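You operate a simulated robot arm through the tools that you are given. There is no shell and no other tool. Be economical: measure what you need, move in short steps, check, and stop when the job is done.

Carry out the task below with a simulated robot arm. There is one attempt and no reset: what you move stays moved.

JOB
Hang the damp yellow and green towels over the airer and peg each one.
Fine: the yellow towel on the blue rail under the blue peg, the green towel on the white rail under the white peg.

The check looks at the end state, three seconds after you hand in, the way a careful person would. Anything else that was tipped, shoved, dropped, spilled or broken makes it a failure. Flat cloth is picked up by pressing the open fingertips on it (5 to 10 N) and closing them slowly along it; thin cloth reads only 2 to 8 mm in the jaws.

ROBOT AND FRAMES
A 6-joint arm with a two-finger parallel gripper, fixed in place. Base frame: the origin is at the foot of the arm, x ahead of it, y to its left, z up; the work surface is at about z = 0.745. Lengths are in m, angles in degrees, forces in N, time in s.
With the tool pointing down near the work surface it reaches from about 0.16 to 0.74 m from the base axis. Its first joint turns from -166.0 to 166.0 degrees. Payload 3.91 kg.
The tool frame sits at the grasp point between the pads (the TCP): z along the fingers, y along the line on which they close. The tips reach 0.03 m beyond it. Largest opening 0.11 m; finger width 0.02, thickness 0.01; the body of the gripper, 0.048 by 0.112 m, starts 0.055 m behind the TCP.
Orientation is that of the tool frame in the base frame, as a unit quaternion [w, x, y, z]. With the fingers straight down and closing along the base's y, the tool's x points along the base's -x, its y along +y and its z along -z.

CONTROLS
- The arm moves only by the tool arm_command. Its argument "targets" is a list of rows, each an object (a shift or turn left out is 0, a gripper value left out holds the last) with "translation": the shift along the tool's x, y, z in units of 20 mm (1.0 is 20 mm), a list of three; "angular": the turn, a rotation vector about the tool's x, y, z in units of 8 degrees (1.0 is 8 degrees), a list of three; "hand": the finger opening in m, from 0 to 0.11. In form: [{"translation": [dx, dy, dz], "angular": [rx, ry, rz], "hand": hand}, ...]. A call has 1 to 8 rows; each row shifts and turns the commanded pose from where the row before left it, along the tool's axes as they then stand. A call with a number of a shift or a turn outside -1 to 1 is refused whole. Each row takes 0.2 s and may step no farther than 0.05 m and 8.6 degrees from the row before; otherwise, or with a gripper value out of range, the whole call is refused. A pose out of reach is approached as far as the arm can. The call stops where the force on the tool passes 60 N (or 10 N more than at its start, if that is more) or the arm is blocked; 0.2 s more then pass. The fingers move at their own pace (about 0.045 m/s each) and stop on an object; they squeeze with about 41 N. The grip force told is the motor's: it shows also when the fingers shut on nothing. Time passes only in rows, and 0.2 s behind the last, so rows that do not move let the fingers close. It gives the time, the measured TCP pose, the force on the tool (base axes), the opening and the grip force at its end, in the units of the frame above (readings bear some noise).
- Cameras (640 x 400 px; columns grow to the right, rows downward): "scene" is fixed at [0.2196, 0.6511, 1.5281]; the picture's right is [-0.98, -0.22, 0.00], its down [-0.18, 0.81, -0.56] and it looks along [0.12, -0.55, -0.83] (base axes); focal length 214 px, centre (320, 200). "wrist" rides on the gripper at [-0.036, 0, -0.057] in the tool frame; the picture's right is [0.00, -1.00, 0.00], its down [0.97, 0.00, -0.24] and it looks along [0.24, 0.00, 0.97] (tool axes); focal length 218 px, centre (320, 200). There is no depth. A picture from a camera that has moved, and an enlarged one, comes with that camera's place and axes in the base frame and with its lens.
- snapshot(camera): a new picture of that camera. It takes no simulated time.
- move_column(by): slides the trunk up (or, below 0, down) by that many m; the arm rides with it, the base frame stays. It gives what a move gives, with no picture.
- inspect(camera, box): a new picture of the part [left, top, right, bottom] of that camera's present view, enlarged. It takes no simulated time.
- close_job(): hands the job in; it is judged then, once.

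Work in short steps. Places have to be worked out from the pictures, the camera data and where the tool is seen: move nearer, look again, correct. Check each grasp and each placing, and mend what went wrong. You have 120 turns and 64 pictures in all, those below and enlarged ones among them. Open the gripper and draw the arm clear of the work before you hand the job in, unless the task says otherwise; then end with one line.

The tools are called after "Request:" by a JSON object that holds its "op" and its "data". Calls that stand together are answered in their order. arm_command: Moves the arm, as the interface text tells. Its arguments: {"type":"object","properties":{"targets":{"type":"array","items":{"type":"object","properties":{"translation":{"type":"array","items":{"type":"number"}},"angular":{"type":"array","items":{"type":"number"}},"hand":{"type":"number"}}}}},"required":["targets"]} The other tools are called the same way: move_column (by) slides the trunk up or down; snapshot (camera) takes a picture; inspect (camera, box) takes an enlarged picture of a part of a camera's view; close_job () hands the job in.

At the start:

```text
time_s: 0.0
tool_pos: [0.3331, 0.2153, 1.1882]
orientation: [0.001, 0.001, 1.0, -0.001]
wrist_force: [-0.2, 0.1, 0.6]
gripper_width: 0.1103
gripper_force: 0.0
trunk travel left (down, up): [-0.525, 0.065]
```

scene: 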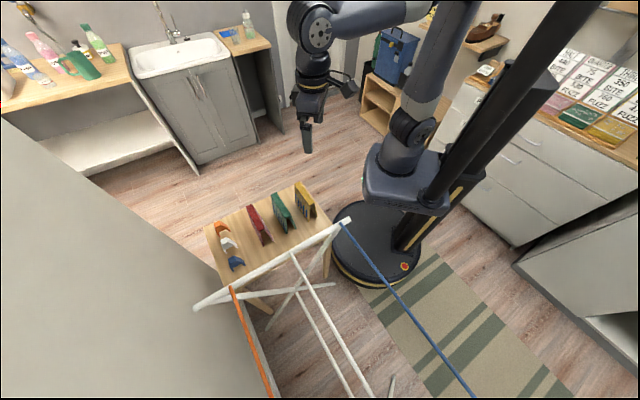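
wrist: 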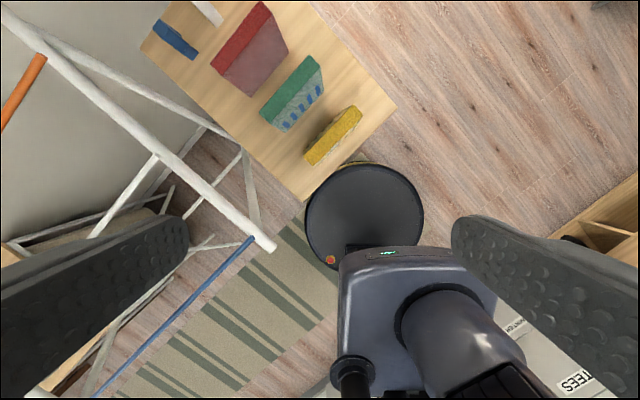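

I start by taking enlarged views of the table with the towels and pegs, and of the airer.

Request:
{"op": "inspect", "data": {"camera": "scene", "box": [190, 170, 350, 270]}}

Request:
{"op": "inspect", "data": {"camera": "scene", "box": [180, 200, 500, 400]}}

Request:
{"op": "inspect", "data": {"camera": "wrist", "box": [120, 0, 440, 200]}}

```text
4.00 times, centred on (270, 220) of scene
camera zoom: at [0.2196, 0.6511, 1.5281], right [-0.98, -0.22, 0.0], down [-0.18, 0.81, -0.56], along [0.12, -0.55, -0.83], focal length 858 px, centre (520, 120)
```

zoom: 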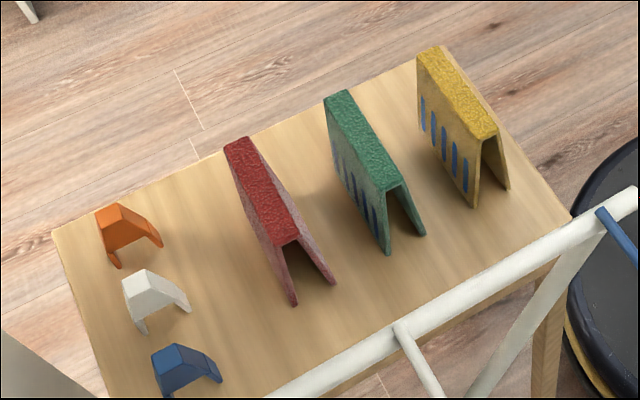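

```text
2.00 times, centred on (340, 300) of scene
camera zoom: at [0.2196, 0.6511, 1.5281], right [-0.98, -0.22, 0.0], down [-0.18, 0.81, -0.56], along [0.12, -0.55, -0.83], focal length 429 px, centre (280, 0)
```

zoom: 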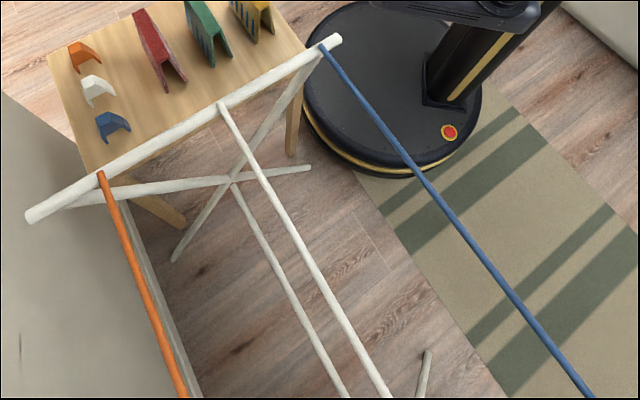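

```text
2.00 times, centred on (280, 100) of wrist
camera zoom: at [0.3703, 0.2155, 1.2449], right [0.0, -1.0, 0.0], down [-0.97, 0.0, 0.24], along [-0.24, 0.0, -0.97], focal length 436 px, centre (400, 400)
```

zoom: 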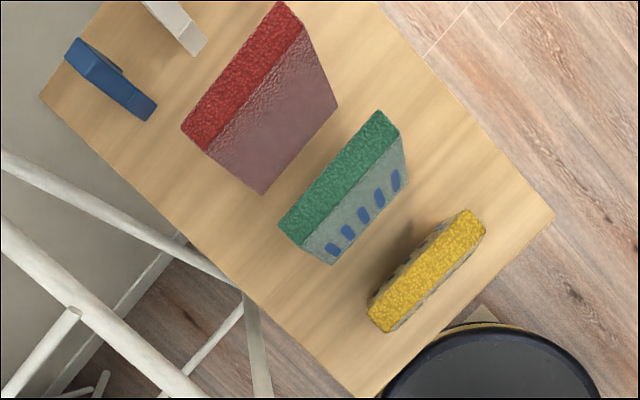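

The towels and pegs are inverted-U shapes standing on the table, and both their ridges and the rails run at about 135° yaw. I turn the tool 45° and move over the yellow towel to look more closely.

Request:
{"op": "arm_command", "data": {"targets": [{"translation": [0, 0, 0.8], "angular": [0, 0, 0.8]}, {"translation": [0, 0, 0.8], "angular": [0, 0, 0.8]}, {"translation": [0, 0, 0.8], "angular": [0, 0, 0.8]}, {"translation": [0, 0, 0.8], "angular": [0, 0, 0.8]}, {"translation": [0, 0, 0.8], "angular": [0, 0, 0.8]}, {"translation": [0, 0, 0.8], "angular": [0, 0, 0.8]}, {"translation": [-1, 0.2, 0.8], "angular": [0, 0, 0.825]}, {"translation": [-1, 0.2, 0]}]}}

Request:
{"op": "snapshot", "data": {"camera": "wrist"}}

```text
time_s: 1.8
tool_pos: [0.3683, 0.1932, 1.076]
orientation: [0.0, 0.383, 0.924, 0.001]
wrist_force: [-0.4, 0.2, 0.1]
gripper_width: 0.11
gripper_force: 0.1
trunk travel left (down, up): [-0.525, 0.065]
```

```text
58 pictures are left
camera wrist: at [0.3955, 0.1686, 1.1321], right [-0.71, -0.71, 0.0], down [-0.68, 0.69, 0.24], along [-0.17, 0.17, -0.97], focal length 218 px, centre (320, 200)
```

wrist: 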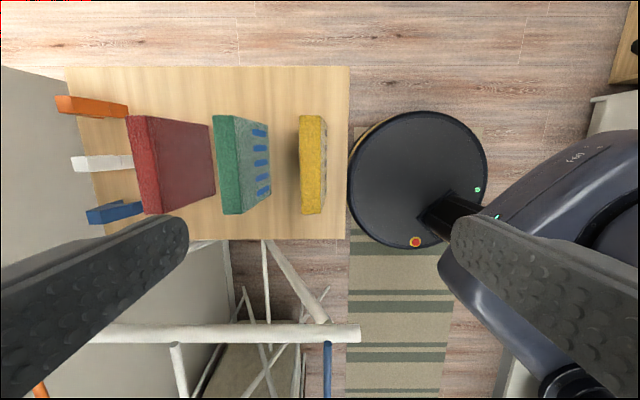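

The tool is aligned with the towels now. I estimate the yellow ridge at along-rail p≈-0.135, across q≈0.41 and top z≈0.86, so I go lower and look again.

Request:
{"op": "arm_command", "data": {"targets": [{"translation": [-0.2, 0.2, 0.9]}, {"translation": [-0.2, 0.2, 0.9]}, {"translation": [0, 0.1, 0.9]}, {"translation": [0, 0, 0.9], "hand": 0.09}, {"translation": [0, 0, 0.9], "hand": 0.09}]}}

Request:
{"op": "snapshot", "data": {"camera": "wrist"}}

Request:
{"op": "inspect", "data": {"camera": "scene", "box": [190, 120, 350, 220]}}

```text
time_s: 3.0
tool_pos: [0.3831, 0.1959, 0.9857]
orientation: [0.0, 0.383, 0.924, -0.001]
wrist_force: [0.3, 0.2, -0.2]
gripper_width: 0.09
gripper_force: 0.1
trunk travel left (down, up): [-0.525, 0.065]
```

```text
57 pictures are left
camera wrist: at [0.4079, 0.1717, 1.0426], right [-0.71, -0.71, 0.0], down [-0.69, 0.69, 0.24], along [-0.17, 0.17, -0.97], focal length 218 px, centre (320, 200)
```

wrist: 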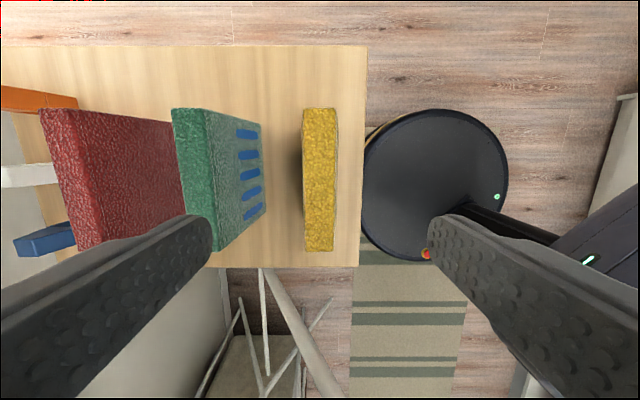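

```text
4.00 times, centred on (270, 170) of scene
camera zoom: at [0.2196, 0.6511, 1.5281], right [-0.98, -0.22, 0.0], down [-0.18, 0.81, -0.56], along [0.12, -0.55, -0.83], focal length 858 px, centre (520, 320)
```

zoom: 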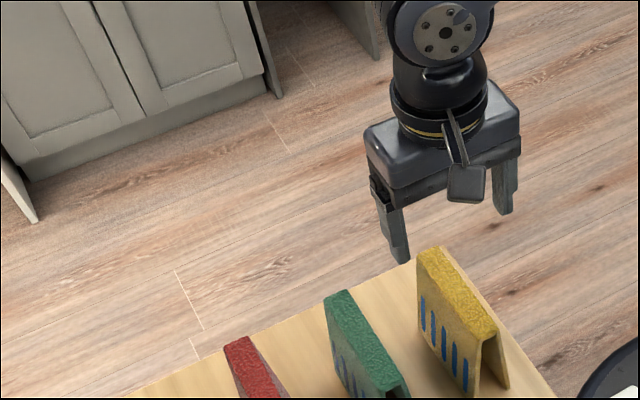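

The yellow towel is centred under the tool: top at z≈0.848, ridge about 0.032 wide and 0.13 long. I descend to straddle it and will close next.

Request:
{"op": "arm_command", "data": {"targets": [{"translation": [0, 0, 1], "hand": 0.08}, {"translation": [0, 0, 1]}, {"translation": [0, 0, 1]}, {"translation": [0, 0, 1]}, {"translation": [0, 0, 1]}, {"translation": [0, 0, 1]}, {"translation": [0, 0, 0.9]}, {"translation": [0, 0, 0.9]}]}}

Request:
{"op": "snapshot", "data": {"camera": "wrist"}}

Request:
{"op": "inspect", "data": {"camera": "scene", "box": [230, 140, 350, 215]}}

```text
time_s: 4.8
tool_pos: [0.3823, 0.1965, 0.8309]
orientation: [0.0, 0.383, 0.924, 0.0]
wrist_force: [0.0, -0.7, -0.7]
gripper_width: 0.0797
gripper_force: 0.1
trunk travel left (down, up): [-0.525, 0.065]
```

```text
55 pictures are left
camera wrist: at [0.4083, 0.1713, 0.8866], right [-0.71, -0.71, 0.0], down [-0.69, 0.69, 0.24], along [-0.17, 0.17, -0.97], focal length 218 px, centre (320, 200)
```

wrist: 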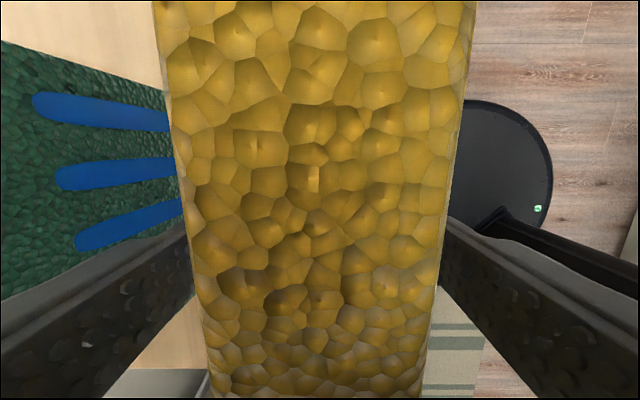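

```text
5.33 times, centred on (290, 178) of scene
camera zoom: at [0.2196, 0.6511, 1.5281], right [-0.98, -0.22, 0.0], down [-0.18, 0.81, -0.56], along [0.12, -0.55, -0.83], focal length 1144 px, centre (480, 320)
```

zoom: 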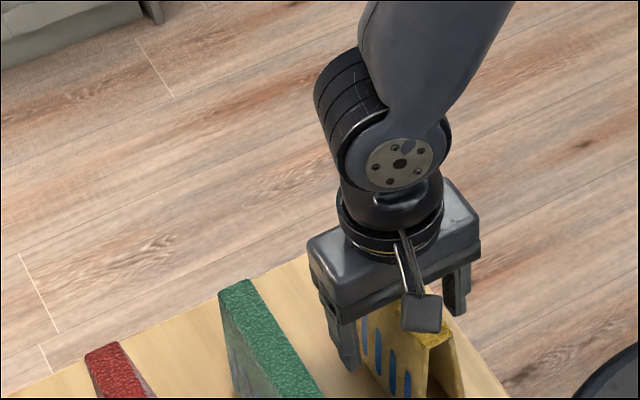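

The fingers straddle the ridge with clearance on both sides, so I close them.

Request:
{"op": "arm_command", "data": {"targets": [{"hand": 0.05}, {"hand": 0.03}, {"hand": 0.02}, {"hand": 0.0}, {"hand": 0.0}]}}

```text
time_s: 6.0
tool_pos: [0.3819, 0.1965, 0.8313]
orientation: [0.0, 0.383, 0.924, 0.0]
wrist_force: [0.6, -0.1, -0.4]
gripper_width: 0.0363
gripper_force: 40.6
trunk travel left (down, up): [-0.525, 0.065]
```

Firm hold at 36 mm. I lift straight up.

Request:
{"op": "arm_command", "data": {"targets": [{"translation": [0, 0, -0.5]}, {"translation": [0, 0, -1]}, {"translation": [0, 0, -1]}, {"translation": [0, 0, -1]}, {"translation": [0, 0, -1]}, {"translation": [0, 0, -1]}, {"translation": [0, 0, -1]}, {"translation": [0, 0, -1]}]}}

Request:
{"op": "arm_command", "data": {"targets": [{"translation": [0, 0, -1]}, {"translation": [0, 0, -1]}, {"translation": [0, 0, -1]}, {"translation": [0, 0, -1]}, {"translation": [0, 0, -1]}]}}

Request:
{"op": "snapshot", "data": {"camera": "wrist"}}

Request:
{"op": "snapshot", "data": {"camera": "scene"}}

```text
time_s: 7.8
tool_pos: [0.3813, 0.1971, 0.9807]
orientation: [0.0, 0.383, 0.924, 0.0]
wrist_force: [0.2, 0.5, -0.5]
gripper_width: 0.0363
gripper_force: 41.1
trunk travel left (down, up): [-0.525, 0.065]
```

```text
time_s: 9.0
tool_pos: [0.3823, 0.1961, 1.0811]
orientation: [0.0, 0.384, 0.923, 0.0]
wrist_force: [0.2, -0.2, -1.3]
gripper_width: 0.0362
gripper_force: 41.7
trunk travel left (down, up): [-0.525, 0.065]
```

```text
53 pictures are left
camera wrist: at [0.4072, 0.1703, 1.1378], right [-0.71, -0.71, 0.0], down [-0.69, 0.69, 0.24], along [-0.17, 0.17, -0.97], focal length 218 px, centre (320, 200)
```

wrist: 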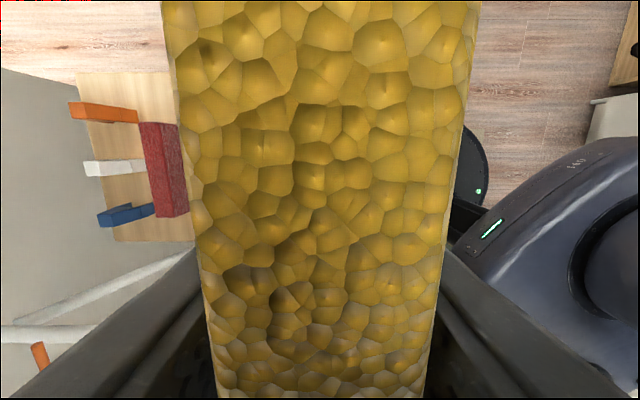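

```text
52 pictures are left
```

scene: 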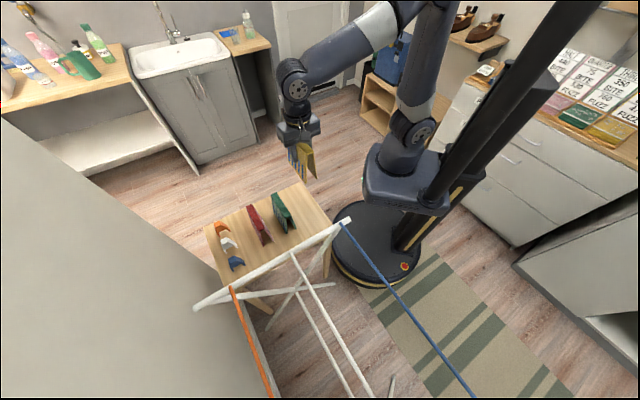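

The towel is securely held. From the two camera views I put the blue rail at q≈0.390, z≈0.93, with the frame bar at p≈0.065. I rise a little and travel along the rail direction.

Request:
{"op": "arm_command", "data": {"targets": [{"translation": [0, 0, -0.8]}, {"translation": [0, 0, -0.7]}, {"translation": [1, -0.15, 0]}, {"translation": [1, -0.15, 0]}, {"translation": [1, -0.15, 0]}, {"translation": [1, -0.15, 0]}, {"translation": [1, -0.15, 0]}, {"translation": [1, -0.15, 0]}]}}

Request:
{"op": "arm_command", "data": {"targets": [{"translation": [1, 0, 0]}, {"translation": [1, 0, 0]}, {"translation": [1, 0, 0]}, {"translation": [1, 0, 0]}, {"translation": [1, 0, 0]}, {"translation": [1, 0, 0]}, {"translation": [1, 0, 0]}, {"translation": [1, 0, 0]}]}}

Request:
{"op": "arm_command", "data": {"targets": [{"translation": [1, 0, 0]}]}}

Request:
{"op": "inspect", "data": {"camera": "scene", "box": [280, 180, 480, 305]}}

Request:
{"op": "snapshot", "data": {"camera": "wrist"}}

```text
time_s: 10.8
tool_pos: [0.2841, 0.2689, 1.1115]
orientation: [-0.001, 0.384, 0.923, -0.001]
wrist_force: [-0.3, -0.1, -0.9]
gripper_width: 0.0359
gripper_force: 40.5
trunk travel left (down, up): [-0.525, 0.065]
```

```text
time_s: 12.6
tool_pos: [0.1722, 0.3836, 1.1109]
orientation: [0.0, 0.383, 0.924, -0.001]
wrist_force: [-0.3, 0.0, -1.6]
gripper_width: 0.0362
gripper_force: 40.9
trunk travel left (down, up): [-0.525, 0.065]
```

```text
time_s: 13.0
tool_pos: [0.1584, 0.3971, 1.1095]
orientation: [-0.001, 0.383, 0.924, 0.0]
wrist_force: [0.0, -1.2, -1.1]
gripper_width: 0.0364
gripper_force: 40.9
trunk travel left (down, up): [-0.525, 0.065]
```

```text
3.20 times, centred on (380, 242) of scene
camera zoom: at [0.2196, 0.6511, 1.5281], right [-0.98, -0.22, 0.0], down [-0.18, 0.81, -0.56], along [0.12, -0.55, -0.83], focal length 686 px, centre (128, 64)
```

zoom: 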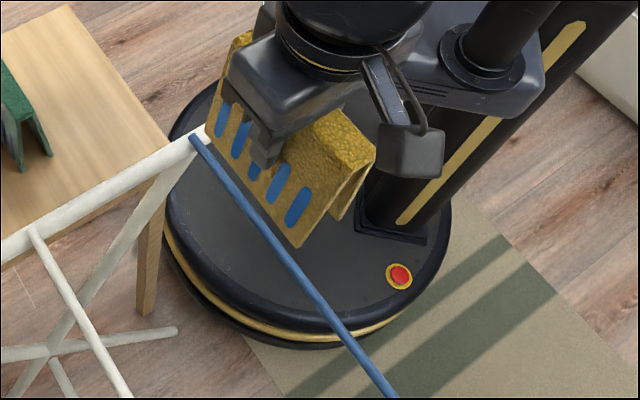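

```text
50 pictures are left
camera wrist: at [0.1841, 0.3719, 1.1664], right [-0.71, -0.71, 0.0], down [-0.69, 0.69, 0.24], along [-0.17, 0.17, -0.97], focal length 218 px, centre (320, 200)
```

wrist: 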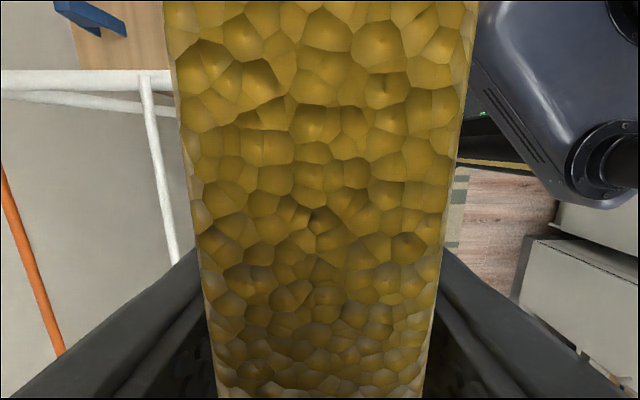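

The towel sits above the blue rail: its leg bottoms span q≈0.366–0.411 with the rail at ≈0.390. I descend partly and check from the scene camera.

Request:
{"op": "arm_command", "data": {"targets": [{"translation": [0, -0.05, 1]}, {"translation": [0, 0, 1]}, {"translation": [0, 0, 1]}, {"translation": [0, 0, 0.7]}]}}

Request:
{"op": "inspect", "data": {"camera": "scene", "box": [320, 200, 440, 275]}}

```text
time_s: 14.0
tool_pos: [0.1575, 0.3949, 1.0358]
orientation: [0.001, 0.383, 0.924, 0.001]
wrist_force: [-0.4, 0.7, -0.8]
gripper_width: 0.036
gripper_force: 40.3
trunk travel left (down, up): [-0.525, 0.065]
```

```text
5.33 times, centred on (380, 238) of scene
camera zoom: at [0.2196, 0.6511, 1.5281], right [-0.98, -0.22, 0.0], down [-0.18, 0.81, -0.56], along [0.12, -0.55, -0.83], focal length 1144 px, centre (0, 0)
```

zoom: 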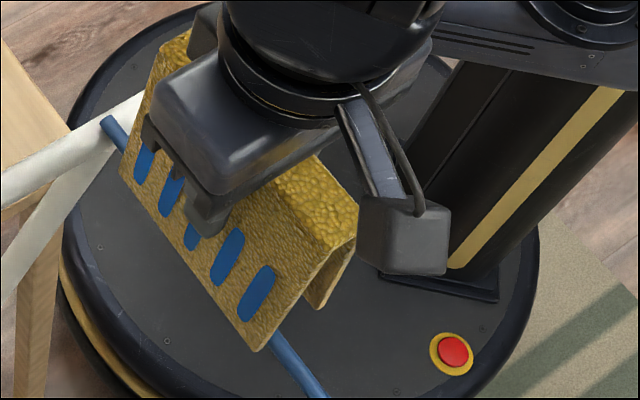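

The rail lies between the two legs. I lower further.

Request:
{"op": "arm_command", "data": {"targets": [{"translation": [0, 0, 0.8]}, {"translation": [0, 0, 0.8]}, {"translation": [0, 0, 0.8]}, {"translation": [0, 0, 0.8]}, {"translation": [0, 0, 0.7]}]}}

Request:
{"op": "inspect", "data": {"camera": "scene", "box": [320, 200, 440, 275]}}

```text
time_s: 15.2
tool_pos: [0.1559, 0.3948, 0.96]
orientation: [-0.001, 0.383, 0.924, 0.0]
wrist_force: [0.2, -0.1, -1.1]
gripper_width: 0.0361
gripper_force: 41.3
trunk travel left (down, up): [-0.525, 0.065]
```

```text
5.33 times, centred on (380, 238) of scene
camera zoom: at [0.2196, 0.6511, 1.5281], right [-0.98, -0.22, 0.0], down [-0.18, 0.81, -0.56], along [0.12, -0.55, -0.83], focal length 1144 px, centre (0, 0)
```

zoom: 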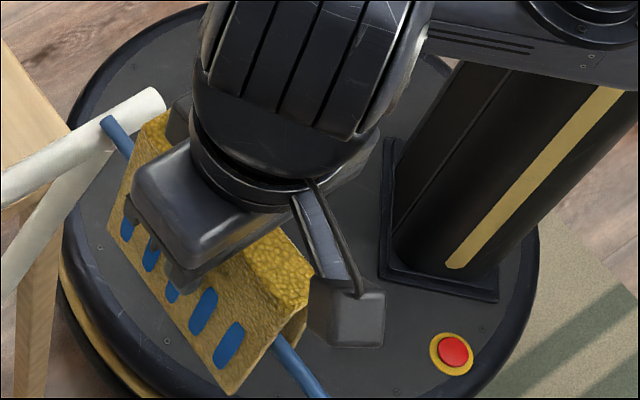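

The rail is now inside the fold. I continue in small steps until the ridge touches the rail.

Request:
{"op": "arm_command", "data": {"targets": [{"translation": [0, 0, 0.3]}, {"translation": [0, 0, 0.25]}, {"translation": [0, 0, 0.25]}]}}

```text
time_s: 16.0
tool_pos: [0.1567, 0.3954, 0.9429]
orientation: [0.0, 0.383, 0.924, -0.001]
wrist_force: [-1.1, 0.1, -0.6]
gripper_width: 0.0362
gripper_force: 40.8
trunk travel left (down, up): [-0.525, 0.065]
```

Request:
{"op": "arm_command", "data": {"targets": [{"translation": [0, 0, 0.2]}, {"translation": [0, 0, 0.2]}, {"translation": [0, 0, 0.0]}]}}

Request:
{"op": "inspect", "data": {"camera": "scene", "box": [320, 200, 440, 275]}}

```text
time_s: 16.8
tool_pos: [0.1565, 0.3949, 0.9348]
orientation: [0.0, 0.383, 0.924, -0.001]
wrist_force: [0.0, 0.2, -1.6]
gripper_width: 0.0365
gripper_force: 41.1
trunk travel left (down, up): [-0.525, 0.065]
```

```text
5.33 times, centred on (380, 238) of scene
camera zoom: at [0.2196, 0.6511, 1.5281], right [-0.98, -0.22, 0.0], down [-0.18, 0.81, -0.56], along [0.12, -0.55, -0.83], focal length 1144 px, centre (0, 0)
```

zoom: 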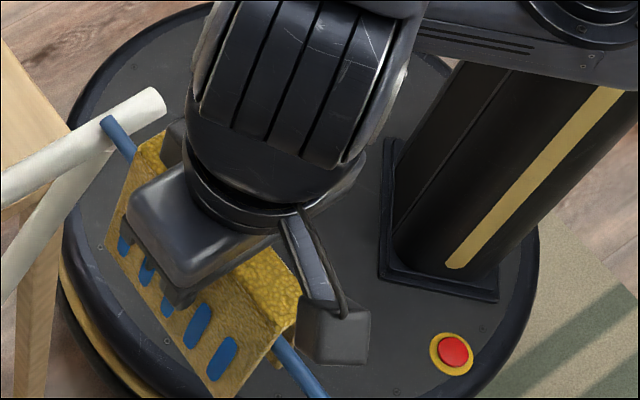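

No contact yet, so I lower further in 3 mm steps.

Request:
{"op": "arm_command", "data": {"targets": [{"translation": [0, 0, 0.15]}, {"translation": [0, 0, 0.15]}, {"translation": [0, 0, 0]}]}}

Request:
{"op": "inspect", "data": {"camera": "scene", "box": [348, 230, 396, 260]}}

```text
time_s: 17.6
tool_pos: [0.1549, 0.3956, 0.9285]
orientation: [0.0, 0.382, 0.924, 0.0]
wrist_force: [-0.4, -0.3, 0.0]
gripper_width: 0.0364
gripper_force: 40.6
trunk travel left (down, up): [-0.525, 0.065]
```

```text
13.33 times, centred on (372, 245) of scene
camera zoom: at [0.2196, 0.6511, 1.5281], right [-0.98, -0.22, 0.0], down [-0.18, 0.81, -0.56], along [0.12, -0.55, -0.83], focal length 2860 px, centre (-373, -400)
```

zoom: 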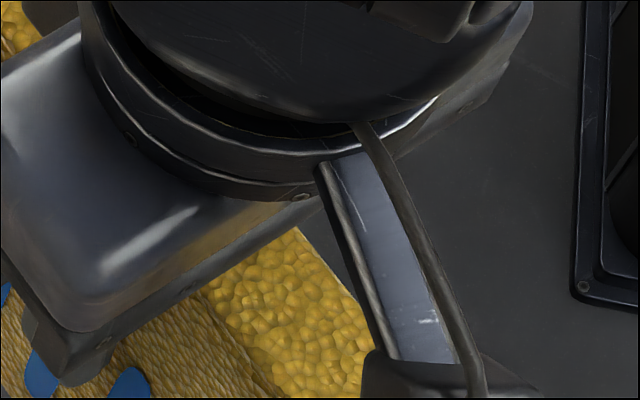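

Request:
{"op": "arm_command", "data": {"targets": [{"translation": [0, 0, 0.1]}, {"translation": [0, 0, 0.1]}, {"translation": [0, 0, 0]}]}}

Request:
{"op": "inspect", "data": {"camera": "scene", "box": [340, 220, 420, 270]}}

```text
time_s: 18.4
tool_pos: [0.1559, 0.3951, 0.9245]
orientation: [0.0, 0.383, 0.924, 0.0]
wrist_force: [-0.2, -0.2, -1.4]
gripper_width: 0.0363
gripper_force: 41.4
trunk travel left (down, up): [-0.525, 0.065]
```

```text
8.00 times, centred on (380, 245) of scene
camera zoom: at [0.2196, 0.6511, 1.5281], right [-0.98, -0.22, 0.0], down [-0.18, 0.81, -0.56], along [0.12, -0.55, -0.83], focal length 1716 px, centre (-160, -160)
```

zoom: 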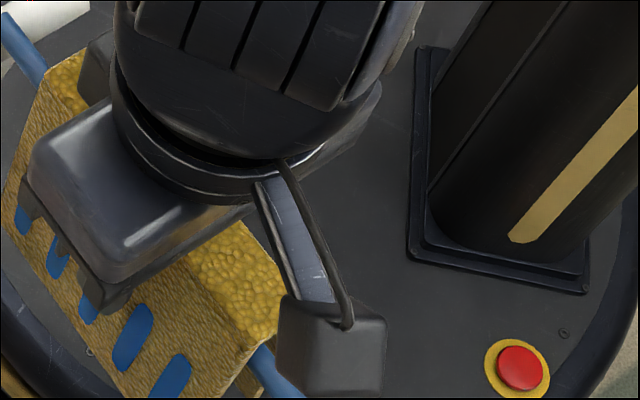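

Still free; I go on in small steps.

Request:
{"op": "arm_command", "data": {"targets": [{"translation": [0, 0, 0.15]}, {"translation": [0, 0, 0.15]}, {"translation": [0, 0, 0]}]}}

```text
time_s: 19.2
tool_pos: [0.1566, 0.3953, 0.9182]
orientation: [0.0, 0.383, 0.924, 0.001]
wrist_force: [0.2, -0.3, -1.5]
gripper_width: 0.0361
gripper_force: 40.8
trunk travel left (down, up): [-0.525, 0.065]
```

Request:
{"op": "arm_command", "data": {"targets": [{"translation": [0, 0, 0.15]}, {"translation": [0, 0, 0.15]}, {"translation": [0, 0, 0]}]}}

Request:
{"op": "inspect", "data": {"camera": "scene", "box": [340, 225, 404, 265]}}

```text
time_s: 20.0
tool_pos: [0.1565, 0.3954, 0.9126]
orientation: [-0.001, 0.383, 0.924, 0.0]
wrist_force: [-0.5, 0.0, -0.9]
gripper_width: 0.0364
gripper_force: 40.3
trunk travel left (down, up): [-0.525, 0.065]
```

```text
10.00 times, centred on (372, 245) of scene
camera zoom: at [0.2196, 0.6511, 1.5281], right [-0.98, -0.22, 0.0], down [-0.18, 0.81, -0.56], along [0.12, -0.55, -0.83], focal length 2145 px, centre (-200, -250)
```

zoom: 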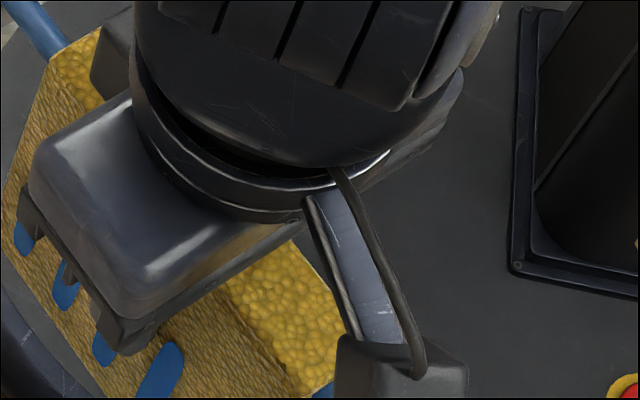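

Request:
{"op": "arm_command", "data": {"targets": [{"translation": [0, 0, 0.15]}, {"translation": [0, 0, 0.15]}, {"translation": [0, 0, 0]}]}}

Request:
{"op": "inspect", "data": {"camera": "scene", "box": [340, 230, 404, 270]}}

```text
time_s: 20.8
tool_pos: [0.1566, 0.3942, 0.9071]
orientation: [-0.001, 0.382, 0.924, 0.0]
wrist_force: [-0.3, 0.2, -0.4]
gripper_width: 0.0363
gripper_force: 41.0
trunk travel left (down, up): [-0.525, 0.065]
```

```text
10.00 times, centred on (372, 250) of scene
camera zoom: at [0.2196, 0.6511, 1.5281], right [-0.98, -0.22, 0.0], down [-0.18, 0.81, -0.56], along [0.12, -0.55, -0.83], focal length 2145 px, centre (-200, -300)
```

zoom: 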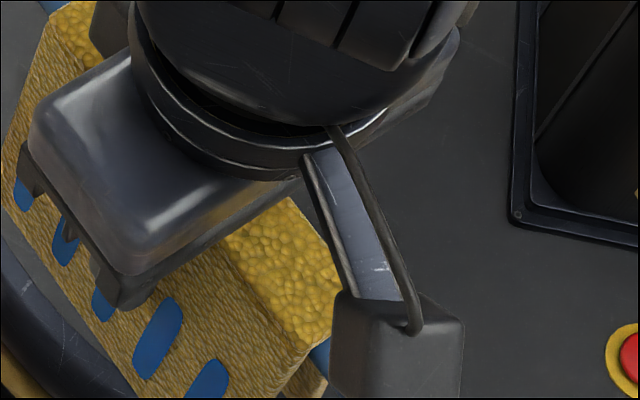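

Request:
{"op": "arm_command", "data": {"targets": [{"translation": [0, 0, 0.15]}, {"translation": [0, 0, 0.15]}, {"translation": [0, 0, 0]}]}}

```text
time_s: 21.6
tool_pos: [0.1565, 0.395, 0.9018]
orientation: [0.0, 0.382, 0.924, 0.0]
wrist_force: [-0.5, 0.0, -0.6]
gripper_width: 0.0363
gripper_force: 41.3
trunk travel left (down, up): [-0.525, 0.065]
```

Request:
{"op": "arm_command", "data": {"targets": [{"translation": [0, 0, 0.15]}, {"translation": [0, 0, 0.15]}, {"translation": [0, 0, 0]}]}}

Request:
{"op": "inspect", "data": {"camera": "scene", "box": [340, 230, 404, 270]}}

```text
time_s: 22.4
tool_pos: [0.1571, 0.3959, 0.9002]
orientation: [0.0, 0.383, 0.924, 0.007]
wrist_force: [-2.4, -10.8, 31.7]
gripper_width: 0.0362
gripper_force: 41.1
trunk travel left (down, up): [-0.525, 0.065]
stopped in row 3: the force on the tool passed its limit (the readings are from after the stop); the commanded pose is now the measured one
```

```text
10.00 times, centred on (372, 250) of scene
camera zoom: at [0.2196, 0.6511, 1.5281], right [-0.98, -0.22, 0.0], down [-0.18, 0.81, -0.56], along [0.12, -0.55, -0.83], focal length 2145 px, centre (-200, -300)
```

zoom: 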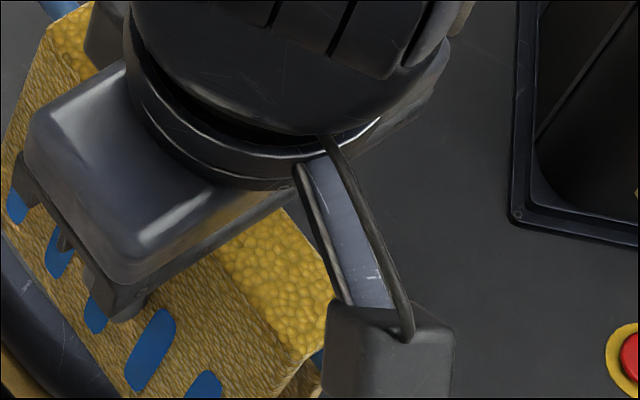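

Contact: the ridge rests on the rail at TCP z≈0.900. I relieve a millimetre and open the fingers.

Request:
{"op": "arm_command", "data": {"targets": [{"translation": [0, 0, -0.05]}, {"hand": 0.045}, {"hand": 0.06}, {"hand": 0.08}, {"hand": 0.08}, {"hand": 0.08}]}}

Request:
{"op": "inspect", "data": {"camera": "scene", "box": [320, 210, 416, 270]}}

Request:
{"op": "snapshot", "data": {"camera": "wrist"}}

```text
time_s: 23.8
tool_pos: [0.1565, 0.3972, 0.8982]
orientation: [-0.001, 0.383, 0.924, 0.005]
wrist_force: [-0.3, -0.6, 0.2]
gripper_width: 0.0801
gripper_force: 0.0
trunk travel left (down, up): [-0.525, 0.065]
```

```text
6.67 times, centred on (368, 240) of scene
camera zoom: at [0.2196, 0.6511, 1.5281], right [-0.98, -0.22, 0.0], down [-0.18, 0.81, -0.56], along [0.12, -0.55, -0.83], focal length 1430 px, centre (0, -67)
```

zoom: 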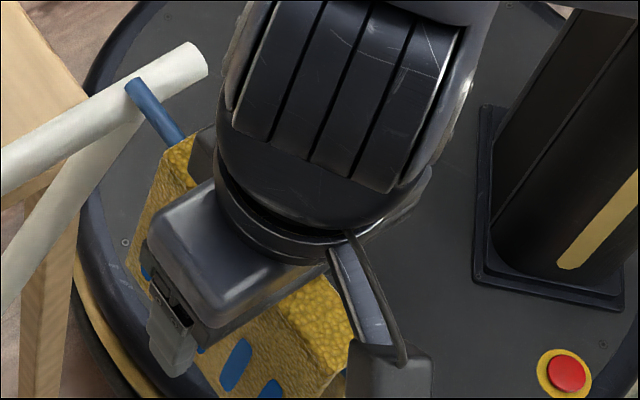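

```text
40 pictures are left
camera wrist: at [0.1832, 0.3715, 0.955], right [-0.71, -0.71, -0.01], down [-0.69, 0.68, 0.24], along [-0.17, 0.18, -0.97], focal length 218 px, centre (320, 200)
```

wrist: 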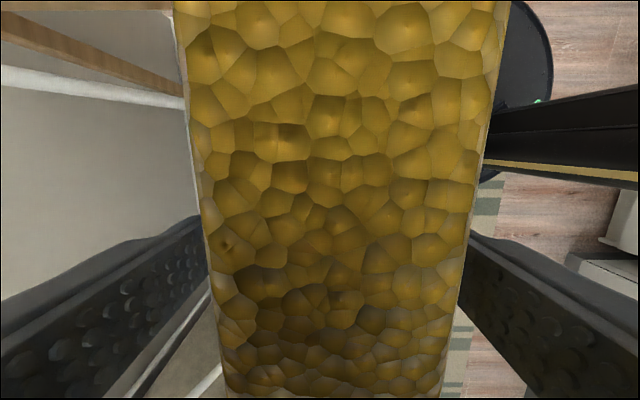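

The towel rests on the rail. I withdraw straight up and look.

Request:
{"op": "arm_command", "data": {"targets": [{"translation": [0, 0, -0.5]}, {"translation": [0, 0, -1]}, {"translation": [0, 0, -1]}, {"translation": [0, 0, -1]}, {"translation": [0, 0, -1]}, {"translation": [0, 0, -1]}, {"translation": [0, 0, -1]}, {"translation": [0, 0, -1]}]}}

Request:
{"op": "snapshot", "data": {"camera": "wrist"}}

Request:
{"op": "inspect", "data": {"camera": "scene", "box": [320, 210, 416, 270]}}

```text
time_s: 25.6
tool_pos: [0.1572, 0.3965, 1.0486]
orientation: [0.0, 0.383, 0.924, 0.004]
wrist_force: [-0.8, -0.5, 0.0]
gripper_width: 0.0799
gripper_force: 0.1
trunk travel left (down, up): [-0.525, 0.065]
```

```text
39 pictures are left
camera wrist: at [0.184, 0.3702, 1.1046], right [-0.71, -0.71, -0.01], down [-0.69, 0.68, 0.24], along [-0.17, 0.18, -0.97], focal length 218 px, centre (320, 200)
```

wrist: 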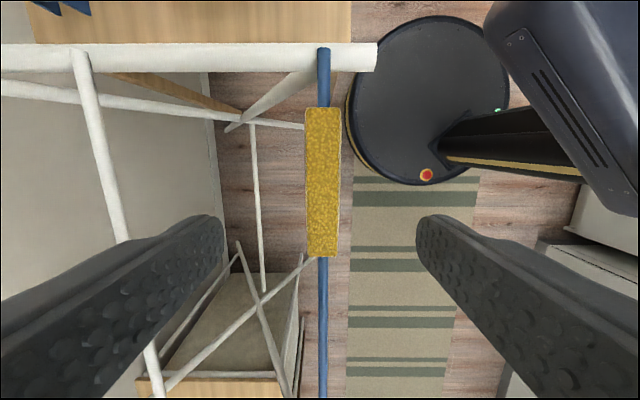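

```text
6.67 times, centred on (368, 240) of scene
camera zoom: at [0.2196, 0.6511, 1.5281], right [-0.98, -0.22, 0.0], down [-0.18, 0.81, -0.56], along [0.12, -0.55, -0.83], focal length 1430 px, centre (0, -67)
```

zoom: 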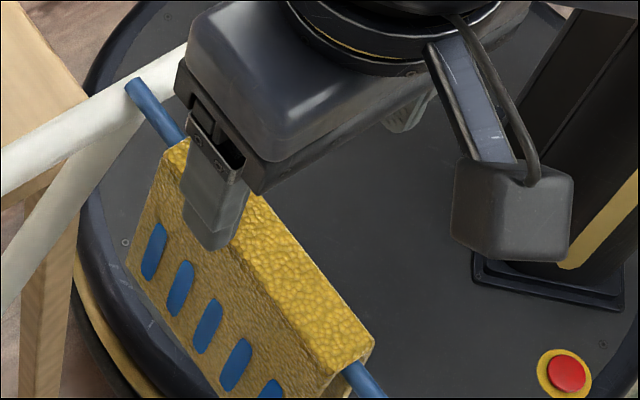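

The yellow towel hangs centred on the blue rail. I move sideways to bring the camera above the white rail and fix its position, also removing a half-degree tool tilt.

Request:
{"op": "arm_command", "data": {"targets": [{"translation": [0, 0, -1], "angular": [0.05, -0.02, 0]}, {"translation": [0, 1, -1]}, {"translation": [0, 1, 0]}, {"translation": [0, 1, 0]}, {"translation": [0, 1, 0]}, {"translation": [0, 1, 0]}, {"translation": [0, 1, 0]}, {"translation": [0, 1, 0]}]}}

Request:
{"op": "arm_command", "data": {"targets": [{"translation": [0, 1, 0]}, {"translation": [0, 1, 0]}]}}

Request:
{"op": "snapshot", "data": {"camera": "wrist"}}

```text
time_s: 27.4
tool_pos: [0.2577, 0.4953, 1.088]
orientation: [-0.001, 0.383, 0.924, 0.001]
wrist_force: [0.3, 1.1, 0.0]
gripper_width: 0.0801
gripper_force: 0.1
trunk travel left (down, up): [-0.525, 0.065]
```

```text
time_s: 28.0
tool_pos: [0.2847, 0.523, 1.0873]
orientation: [-0.001, 0.383, 0.924, 0.0]
wrist_force: [-0.5, 0.2, 0.5]
gripper_width: 0.0802
gripper_force: 0.0
trunk travel left (down, up): [-0.525, 0.065]
```

```text
37 pictures are left
camera wrist: at [0.3114, 0.4976, 1.1446], right [-0.71, -0.71, 0.0], down [-0.69, 0.69, 0.24], along [-0.17, 0.17, -0.97], focal length 218 px, centre (320, 200)
```

wrist: 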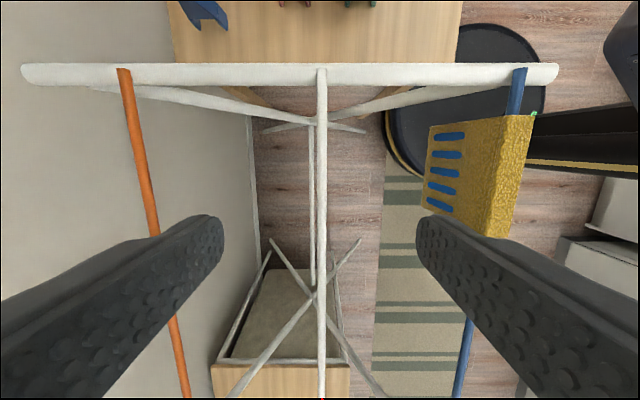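

The white rail is at q≈0.5706, z≈0.92. Next I go to the green towel (about q 0.512, p -0.14).

Request:
{"op": "arm_command", "data": {"targets": [{"translation": [-1, -0.4, 0]}, {"translation": [-1, -0.4, 0]}, {"translation": [-1, -0.4, 0]}, {"translation": [-1, -0.4, 0]}, {"translation": [-1, -0.4, 0]}, {"translation": [-1, -0.4, 0]}, {"translation": [-1, -0.3, 0]}, {"translation": [-1, -0.2, 0]}]}}

Request:
{"op": "arm_command", "data": {"targets": [{"translation": [-1, 0, 0]}, {"translation": [-1, 0, 0]}, {"translation": [-1, 0, 0]}, {"translation": [-1, 0, 0]}, {"translation": [-1, 0, 0.5]}, {"translation": [-1, 0, 1]}, {"translation": [-1, 0, 1]}, {"translation": [0, 0, 1]}]}}

Request:
{"op": "snapshot", "data": {"camera": "wrist"}}

```text
time_s: 29.8
tool_pos: [0.3582, 0.3681, 1.0886]
orientation: [-0.001, 0.383, 0.924, 0.001]
wrist_force: [-0.1, -0.1, 0.6]
gripper_width: 0.0798
gripper_force: 0.0
trunk travel left (down, up): [-0.525, 0.065]
```

```text
time_s: 31.6
tool_pos: [0.4554, 0.2681, 1.0181]
orientation: [-0.001, 0.382, 0.924, 0.0]
wrist_force: [0.4, 0.0, -1.0]
gripper_width: 0.0803
gripper_force: 0.1
trunk travel left (down, up): [-0.525, 0.065]
```

```text
36 pictures are left
camera wrist: at [0.4816, 0.2427, 1.0743], right [-0.71, -0.71, 0.0], down [-0.69, 0.69, 0.24], along [-0.17, 0.17, -0.97], focal length 218 px, centre (320, 200)
```

wrist: 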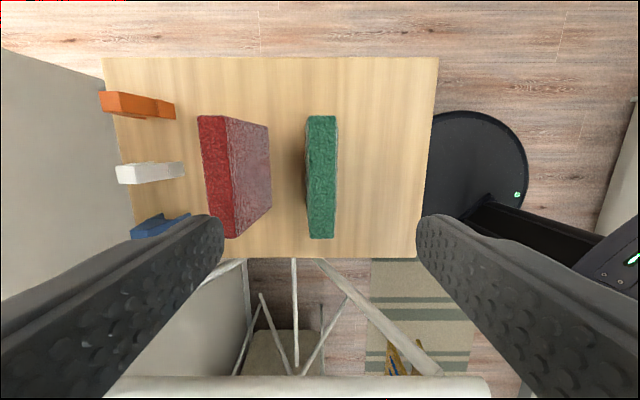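

Green is centred under the tool with 2 cm clearance to red. I descend to straddle it.

Request:
{"op": "arm_command", "data": {"targets": [{"translation": [-0.15, 0, 1]}, {"translation": [0, 0, 1]}, {"translation": [0, 0, 1]}, {"translation": [0, 0, 1]}, {"translation": [0, 0, 1]}, {"translation": [0, 0, 1]}, {"translation": [0, 0, 1]}, {"translation": [0, 0, 1]}]}}

Request:
{"op": "arm_command", "data": {"targets": [{"translation": [0, 0, 0.7]}, {"translation": [0, 0, 0.65]}]}}

Request:
{"op": "snapshot", "data": {"camera": "wrist"}}

```text
time_s: 33.4
tool_pos: [0.4564, 0.2679, 0.8584]
orientation: [0.0, 0.383, 0.924, 0.002]
wrist_force: [-0.1, -0.5, -0.3]
gripper_width: 0.0802
gripper_force: 0.1
trunk travel left (down, up): [-0.525, 0.065]
```

```text
time_s: 34.0
tool_pos: [0.4567, 0.2682, 0.8312]
orientation: [0.0, 0.383, 0.924, 0.0]
wrist_force: [0.0, 0.9, -0.5]
gripper_width: 0.0801
gripper_force: 0.1
trunk travel left (down, up): [-0.525, 0.065]
```

```text
35 pictures are left
camera wrist: at [0.4829, 0.2423, 0.8864], right [-0.71, -0.71, 0.0], down [-0.69, 0.69, 0.24], along [-0.17, 0.17, -0.97], focal length 218 px, centre (320, 200)
```

wrist: 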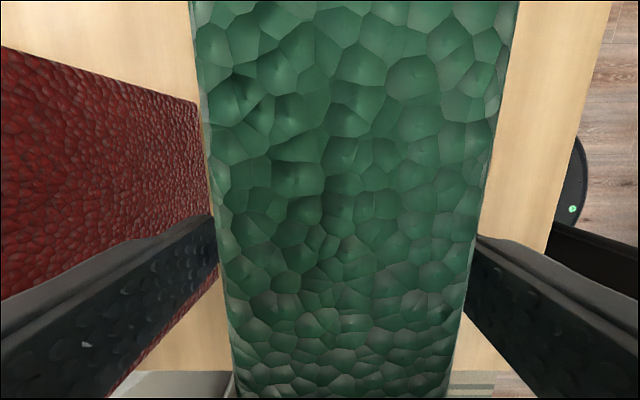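

The towel is about 3 mm to the right of centre, so I shift slightly, close, and lift.

Request:
{"op": "arm_command", "data": {"targets": [{"translation": [0, -0.15, 0]}, {"hand": 0.05}, {"hand": 0.03}, {"hand": 0.02}, {"hand": 0.0}, {"hand": 0.0}]}}

Request:
{"op": "arm_command", "data": {"targets": [{"translation": [0, 0, -0.5]}, {"translation": [0, 0, -1]}, {"translation": [0, 0, -1]}, {"translation": [0, 0, -1]}, {"translation": [0, 0, -1]}, {"translation": [0, 0, -1]}, {"translation": [0, 0, -1]}, {"translation": [0, 0, -1]}]}}

Request:
{"op": "arm_command", "data": {"targets": [{"translation": [0, 0, -1]}, {"translation": [0, 0, -1]}, {"translation": [0, 0, -1]}, {"translation": [0, 0, -1]}, {"translation": [0, 0, -1]}, {"translation": [0, 0, -1]}]}}

Request:
{"op": "inspect", "data": {"camera": "scene", "box": [200, 120, 360, 220]}}

```text
time_s: 35.4
tool_pos: [0.4551, 0.2663, 0.8307]
orientation: [-0.001, 0.382, 0.924, 0.0]
wrist_force: [1.5, 0.7, -1.6]
gripper_width: 0.0364
gripper_force: 41.0
trunk travel left (down, up): [-0.525, 0.065]
```

```text
time_s: 37.2
tool_pos: [0.457, 0.2669, 0.982]
orientation: [-0.001, 0.383, 0.924, 0.0]
wrist_force: [0.5, -0.5, -1.6]
gripper_width: 0.0363
gripper_force: 40.6
trunk travel left (down, up): [-0.525, 0.065]
```

```text
time_s: 38.6
tool_pos: [0.4564, 0.2648, 1.1002]
orientation: [0.0, 0.383, 0.924, 0.0]
wrist_force: [0.0, 0.2, -0.7]
gripper_width: 0.0366
gripper_force: 40.3
trunk travel left (down, up): [-0.525, 0.065]
```

```text
4.00 times, centred on (280, 170) of scene
camera zoom: at [0.2196, 0.6511, 1.5281], right [-0.98, -0.22, 0.0], down [-0.18, 0.81, -0.56], along [0.12, -0.55, -0.83], focal length 858 px, centre (480, 320)
```

zoom: 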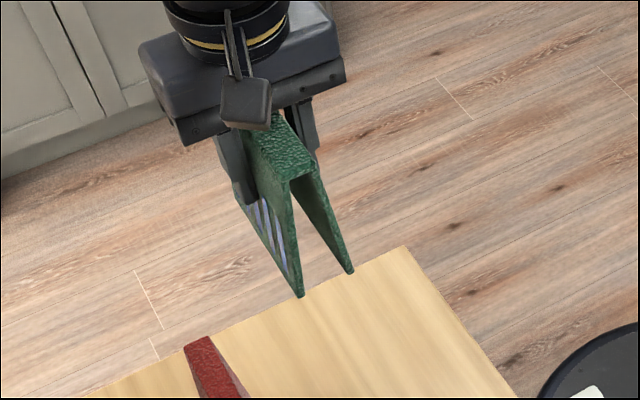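

The green towel is held and wide open at the bottom. I carry it over the white rail (p 0.165, q 0.5706).

Request:
{"op": "arm_command", "data": {"targets": [{"translation": [1, 0.4, 0]}, {"translation": [1, 0.4, 0]}, {"translation": [1, 0.4, 0]}, {"translation": [1, 0.4, 0]}, {"translation": [1, 0.4, 0]}, {"translation": [1, 0.4, 0]}, {"translation": [1, 0.4, 0]}, {"translation": [1, 0.2, 0]}]}}

Request:
{"op": "arm_command", "data": {"targets": [{"translation": [1, 0.03, 0]}, {"translation": [1, 0, 0]}, {"translation": [1, 0, 0]}, {"translation": [1, 0, 0]}, {"translation": [1, 0, 0]}, {"translation": [1, 0, 0]}, {"translation": [1, 0, 0]}, {"translation": [0, 0, 0]}]}}

Request:
{"op": "inspect", "data": {"camera": "scene", "box": [240, 200, 400, 300]}}

```text
time_s: 40.4
tool_pos: [0.3848, 0.4225, 1.1002]
orientation: [-0.001, 0.383, 0.924, 0.001]
wrist_force: [-0.4, -0.3, -0.6]
gripper_width: 0.0364
gripper_force: 40.8
trunk travel left (down, up): [-0.525, 0.065]
```

```text
time_s: 42.2
tool_pos: [0.2861, 0.522, 1.1019]
orientation: [-0.001, 0.383, 0.924, 0.0]
wrist_force: [-0.2, 0.8, -0.9]
gripper_width: 0.0366
gripper_force: 41.0
trunk travel left (down, up): [-0.525, 0.065]
```

```text
4.00 times, centred on (320, 250) of scene
camera zoom: at [0.2196, 0.6511, 1.5281], right [-0.98, -0.22, 0.0], down [-0.18, 0.81, -0.56], along [0.12, -0.55, -0.83], focal length 858 px, centre (320, 0)
```

zoom: 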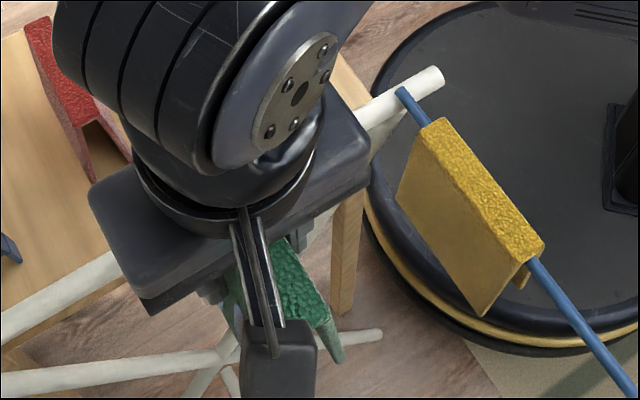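

The yellow towel hangs well. The green one is at q≈0.571, so I lower it partway and check.

Request:
{"op": "arm_command", "data": {"targets": [{"translation": [0, -0.03, 1]}, {"translation": [0, 0, 1]}, {"translation": [0, 0, 1]}, {"translation": [0, 0, 0.6]}]}}

Request:
{"op": "inspect", "data": {"camera": "scene", "box": [260, 240, 372, 310]}}

Request:
{"op": "snapshot", "data": {"camera": "wrist"}}

```text
time_s: 43.2
tool_pos: [0.2864, 0.5198, 1.029]
orientation: [0.0, 0.382, 0.924, 0.0]
wrist_force: [0.3, 0.1, -0.5]
gripper_width: 0.0363
gripper_force: 41.0
trunk travel left (down, up): [-0.525, 0.065]
```

```text
5.71 times, centred on (316, 275) of scene
camera zoom: at [0.2196, 0.6511, 1.5281], right [-0.98, -0.22, 0.0], down [-0.18, 0.81, -0.56], along [0.12, -0.55, -0.83], focal length 1226 px, centre (343, -229)
```

zoom: 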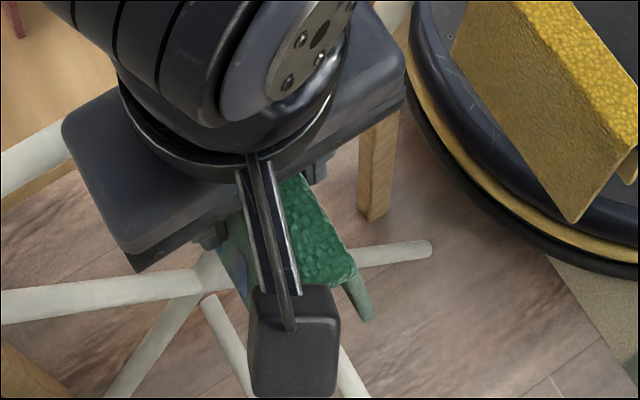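

```text
31 pictures are left
camera wrist: at [0.3123, 0.4948, 1.085], right [-0.71, -0.71, 0.0], down [-0.69, 0.69, 0.24], along [-0.17, 0.17, -0.97], focal length 218 px, centre (320, 200)
```

wrist: 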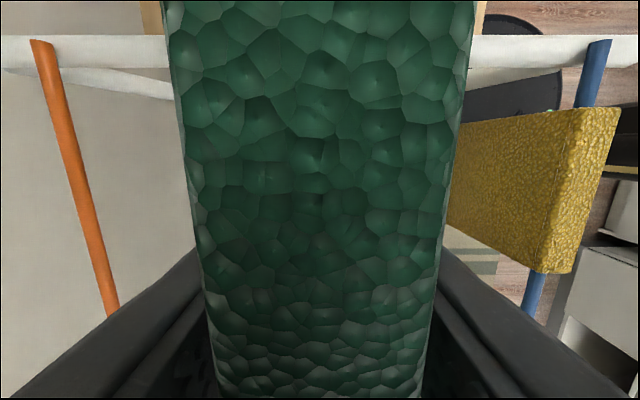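

The rail passes between the legs and the towel is centred in the jaws. I continue down.

Request:
{"op": "arm_command", "data": {"targets": [{"translation": [0, 0, 1]}, {"translation": [0, 0, 1]}, {"translation": [0, 0, 1]}, {"translation": [0, 0, 1]}, {"translation": [0, 0, 1]}, {"translation": [0, 0, 0.6]}]}}

Request:
{"op": "arm_command", "data": {"targets": [{"translation": [0, 0, 0.15]}, {"translation": [0, 0, 0.15]}, {"translation": [0, 0, 0.15]}, {"translation": [0, 0, 0.15]}]}}

```text
time_s: 44.6
tool_pos: [0.2886, 0.5201, 0.9201]
orientation: [-0.001, 0.382, 0.924, 0.001]
wrist_force: [-0.6, 0.0, -1.0]
gripper_width: 0.0363
gripper_force: 41.5
trunk travel left (down, up): [-0.525, 0.065]
```

```text
time_s: 45.6
tool_pos: [0.2867, 0.5207, 0.9054]
orientation: [0.0, 0.383, 0.924, 0.0]
wrist_force: [-0.6, -1.0, -1.5]
gripper_width: 0.0364
gripper_force: 40.8
trunk travel left (down, up): [-0.525, 0.065]
```

Request:
{"op": "arm_command", "data": {"targets": [{"translation": [0, 0, 0.1]}, {"translation": [0, 0, 0.1]}, {"translation": [0, 0, 0.0]}]}}

Request:
{"op": "inspect", "data": {"camera": "scene", "box": [260, 240, 372, 310]}}

```text
time_s: 46.4
tool_pos: [0.2887, 0.5217, 0.9021]
orientation: [0.0, 0.383, 0.924, 0.001]
wrist_force: [-0.4, 0.7, -0.5]
gripper_width: 0.0362
gripper_force: 40.9
trunk travel left (down, up): [-0.525, 0.065]
```

```text
5.71 times, centred on (316, 275) of scene
camera zoom: at [0.2196, 0.6511, 1.5281], right [-0.98, -0.22, 0.0], down [-0.18, 0.81, -0.56], along [0.12, -0.55, -0.83], focal length 1226 px, centre (343, -229)
```

zoom: 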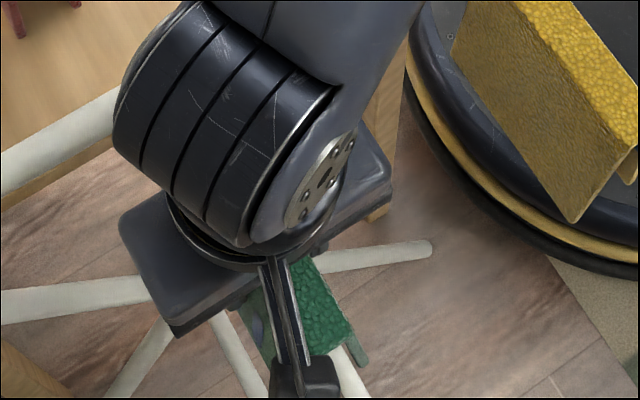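

Request:
{"op": "arm_command", "data": {"targets": [{"translation": [0, 0, 0.1]}, {"translation": [0, 0, 0.1]}, {"translation": [0, 0, 0.0]}]}}

```text
time_s: 47.2
tool_pos: [0.2865, 0.52, 0.9001]
orientation: [-0.001, 0.383, 0.924, 0.004]
wrist_force: [1.5, 0.0, 19.4]
gripper_width: 0.0365
gripper_force: 41.2
trunk travel left (down, up): [-0.525, 0.065]
```

Contact with the white rail at the same height as before. I ease off a millimetre and release.

Request:
{"op": "arm_command", "data": {"targets": [{"translation": [0, 0, -0.1]}, {"hand": 0.045}, {"hand": 0.06}, {"hand": 0.08}, {"hand": 0.08}, {"hand": 0.08}]}}

Request:
{"op": "arm_command", "data": {"targets": [{"translation": [0, 0, -0.5]}, {"translation": [0, 0, -1]}, {"translation": [0, 0, -1]}, {"translation": [0, 0, -1]}, {"translation": [0, 0, -1]}, {"translation": [0, 0, -1]}, {"translation": [0, 0, -1]}, {"translation": [0, 0, -1]}]}}

Request:
{"op": "snapshot", "data": {"camera": "wrist"}}

```text
time_s: 48.6
tool_pos: [0.2861, 0.5199, 0.9001]
orientation: [-0.001, 0.382, 0.924, 0.001]
wrist_force: [-0.8, -0.9, -0.7]
gripper_width: 0.08
gripper_force: 0.1
trunk travel left (down, up): [-0.525, 0.065]
```

```text
time_s: 50.4
tool_pos: [0.2858, 0.5201, 1.0502]
orientation: [0.0, 0.382, 0.924, 0.0]
wrist_force: [-0.2, 0.0, -0.3]
gripper_width: 0.08
gripper_force: 0.1
trunk travel left (down, up): [-0.525, 0.065]
```

```text
29 pictures are left
camera wrist: at [0.3123, 0.4944, 1.1062], right [-0.71, -0.71, 0.0], down [-0.69, 0.69, 0.24], along [-0.17, 0.17, -0.97], focal length 218 px, centre (320, 200)
```

wrist: 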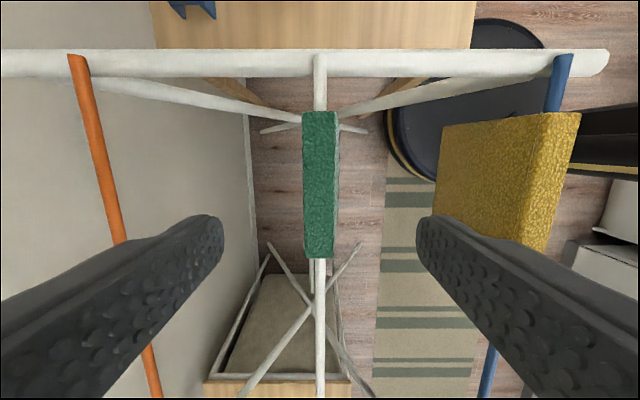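

Both towels hang well. I travel to the pegs at the far end of the table and look from above.

Request:
{"op": "arm_command", "data": {"targets": [{"translation": [-1, 0.5, 0]}, {"translation": [-1, 0.5, 0]}, {"translation": [-1, 0.5, 0]}, {"translation": [-1, 0.5, 0]}, {"translation": [-1, 0.5, 0]}, {"translation": [-1, 0.5, 0]}, {"translation": [-1, 0.5, 0]}, {"translation": [-1, 0.5, 0]}]}}

Request:
{"op": "arm_command", "data": {"targets": [{"translation": [-1, 0.5, 0]}, {"translation": [-1, 0.5, 0]}, {"translation": [-1, 0.5, 0]}, {"translation": [-1, 0.5, 0.6]}, {"translation": [-1, 0.5, 0.8]}, {"translation": [0, 0, 0.8]}]}}

Request:
{"op": "snapshot", "data": {"camera": "wrist"}}

```text
time_s: 52.2
tool_pos: [0.4557, 0.4624, 1.0512]
orientation: [-0.001, 0.383, 0.924, 0.001]
wrist_force: [-0.9, 0.6, 0.4]
gripper_width: 0.08
gripper_force: 0.0
trunk travel left (down, up): [-0.525, 0.065]
```

```text
time_s: 53.6
tool_pos: [0.5615, 0.4284, 1.0058]
orientation: [-0.001, 0.383, 0.924, 0.001]
wrist_force: [0.9, -0.4, -0.2]
gripper_width: 0.0802
gripper_force: 0.0
trunk travel left (down, up): [-0.525, 0.065]
```

```text
28 pictures are left
camera wrist: at [0.5879, 0.4028, 1.0615], right [-0.71, -0.71, 0.0], down [-0.69, 0.69, 0.24], along [-0.17, 0.17, -0.97], focal length 218 px, centre (320, 200)
```

wrist: 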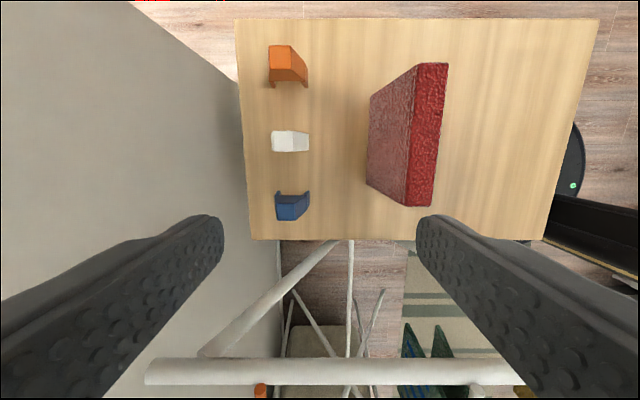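

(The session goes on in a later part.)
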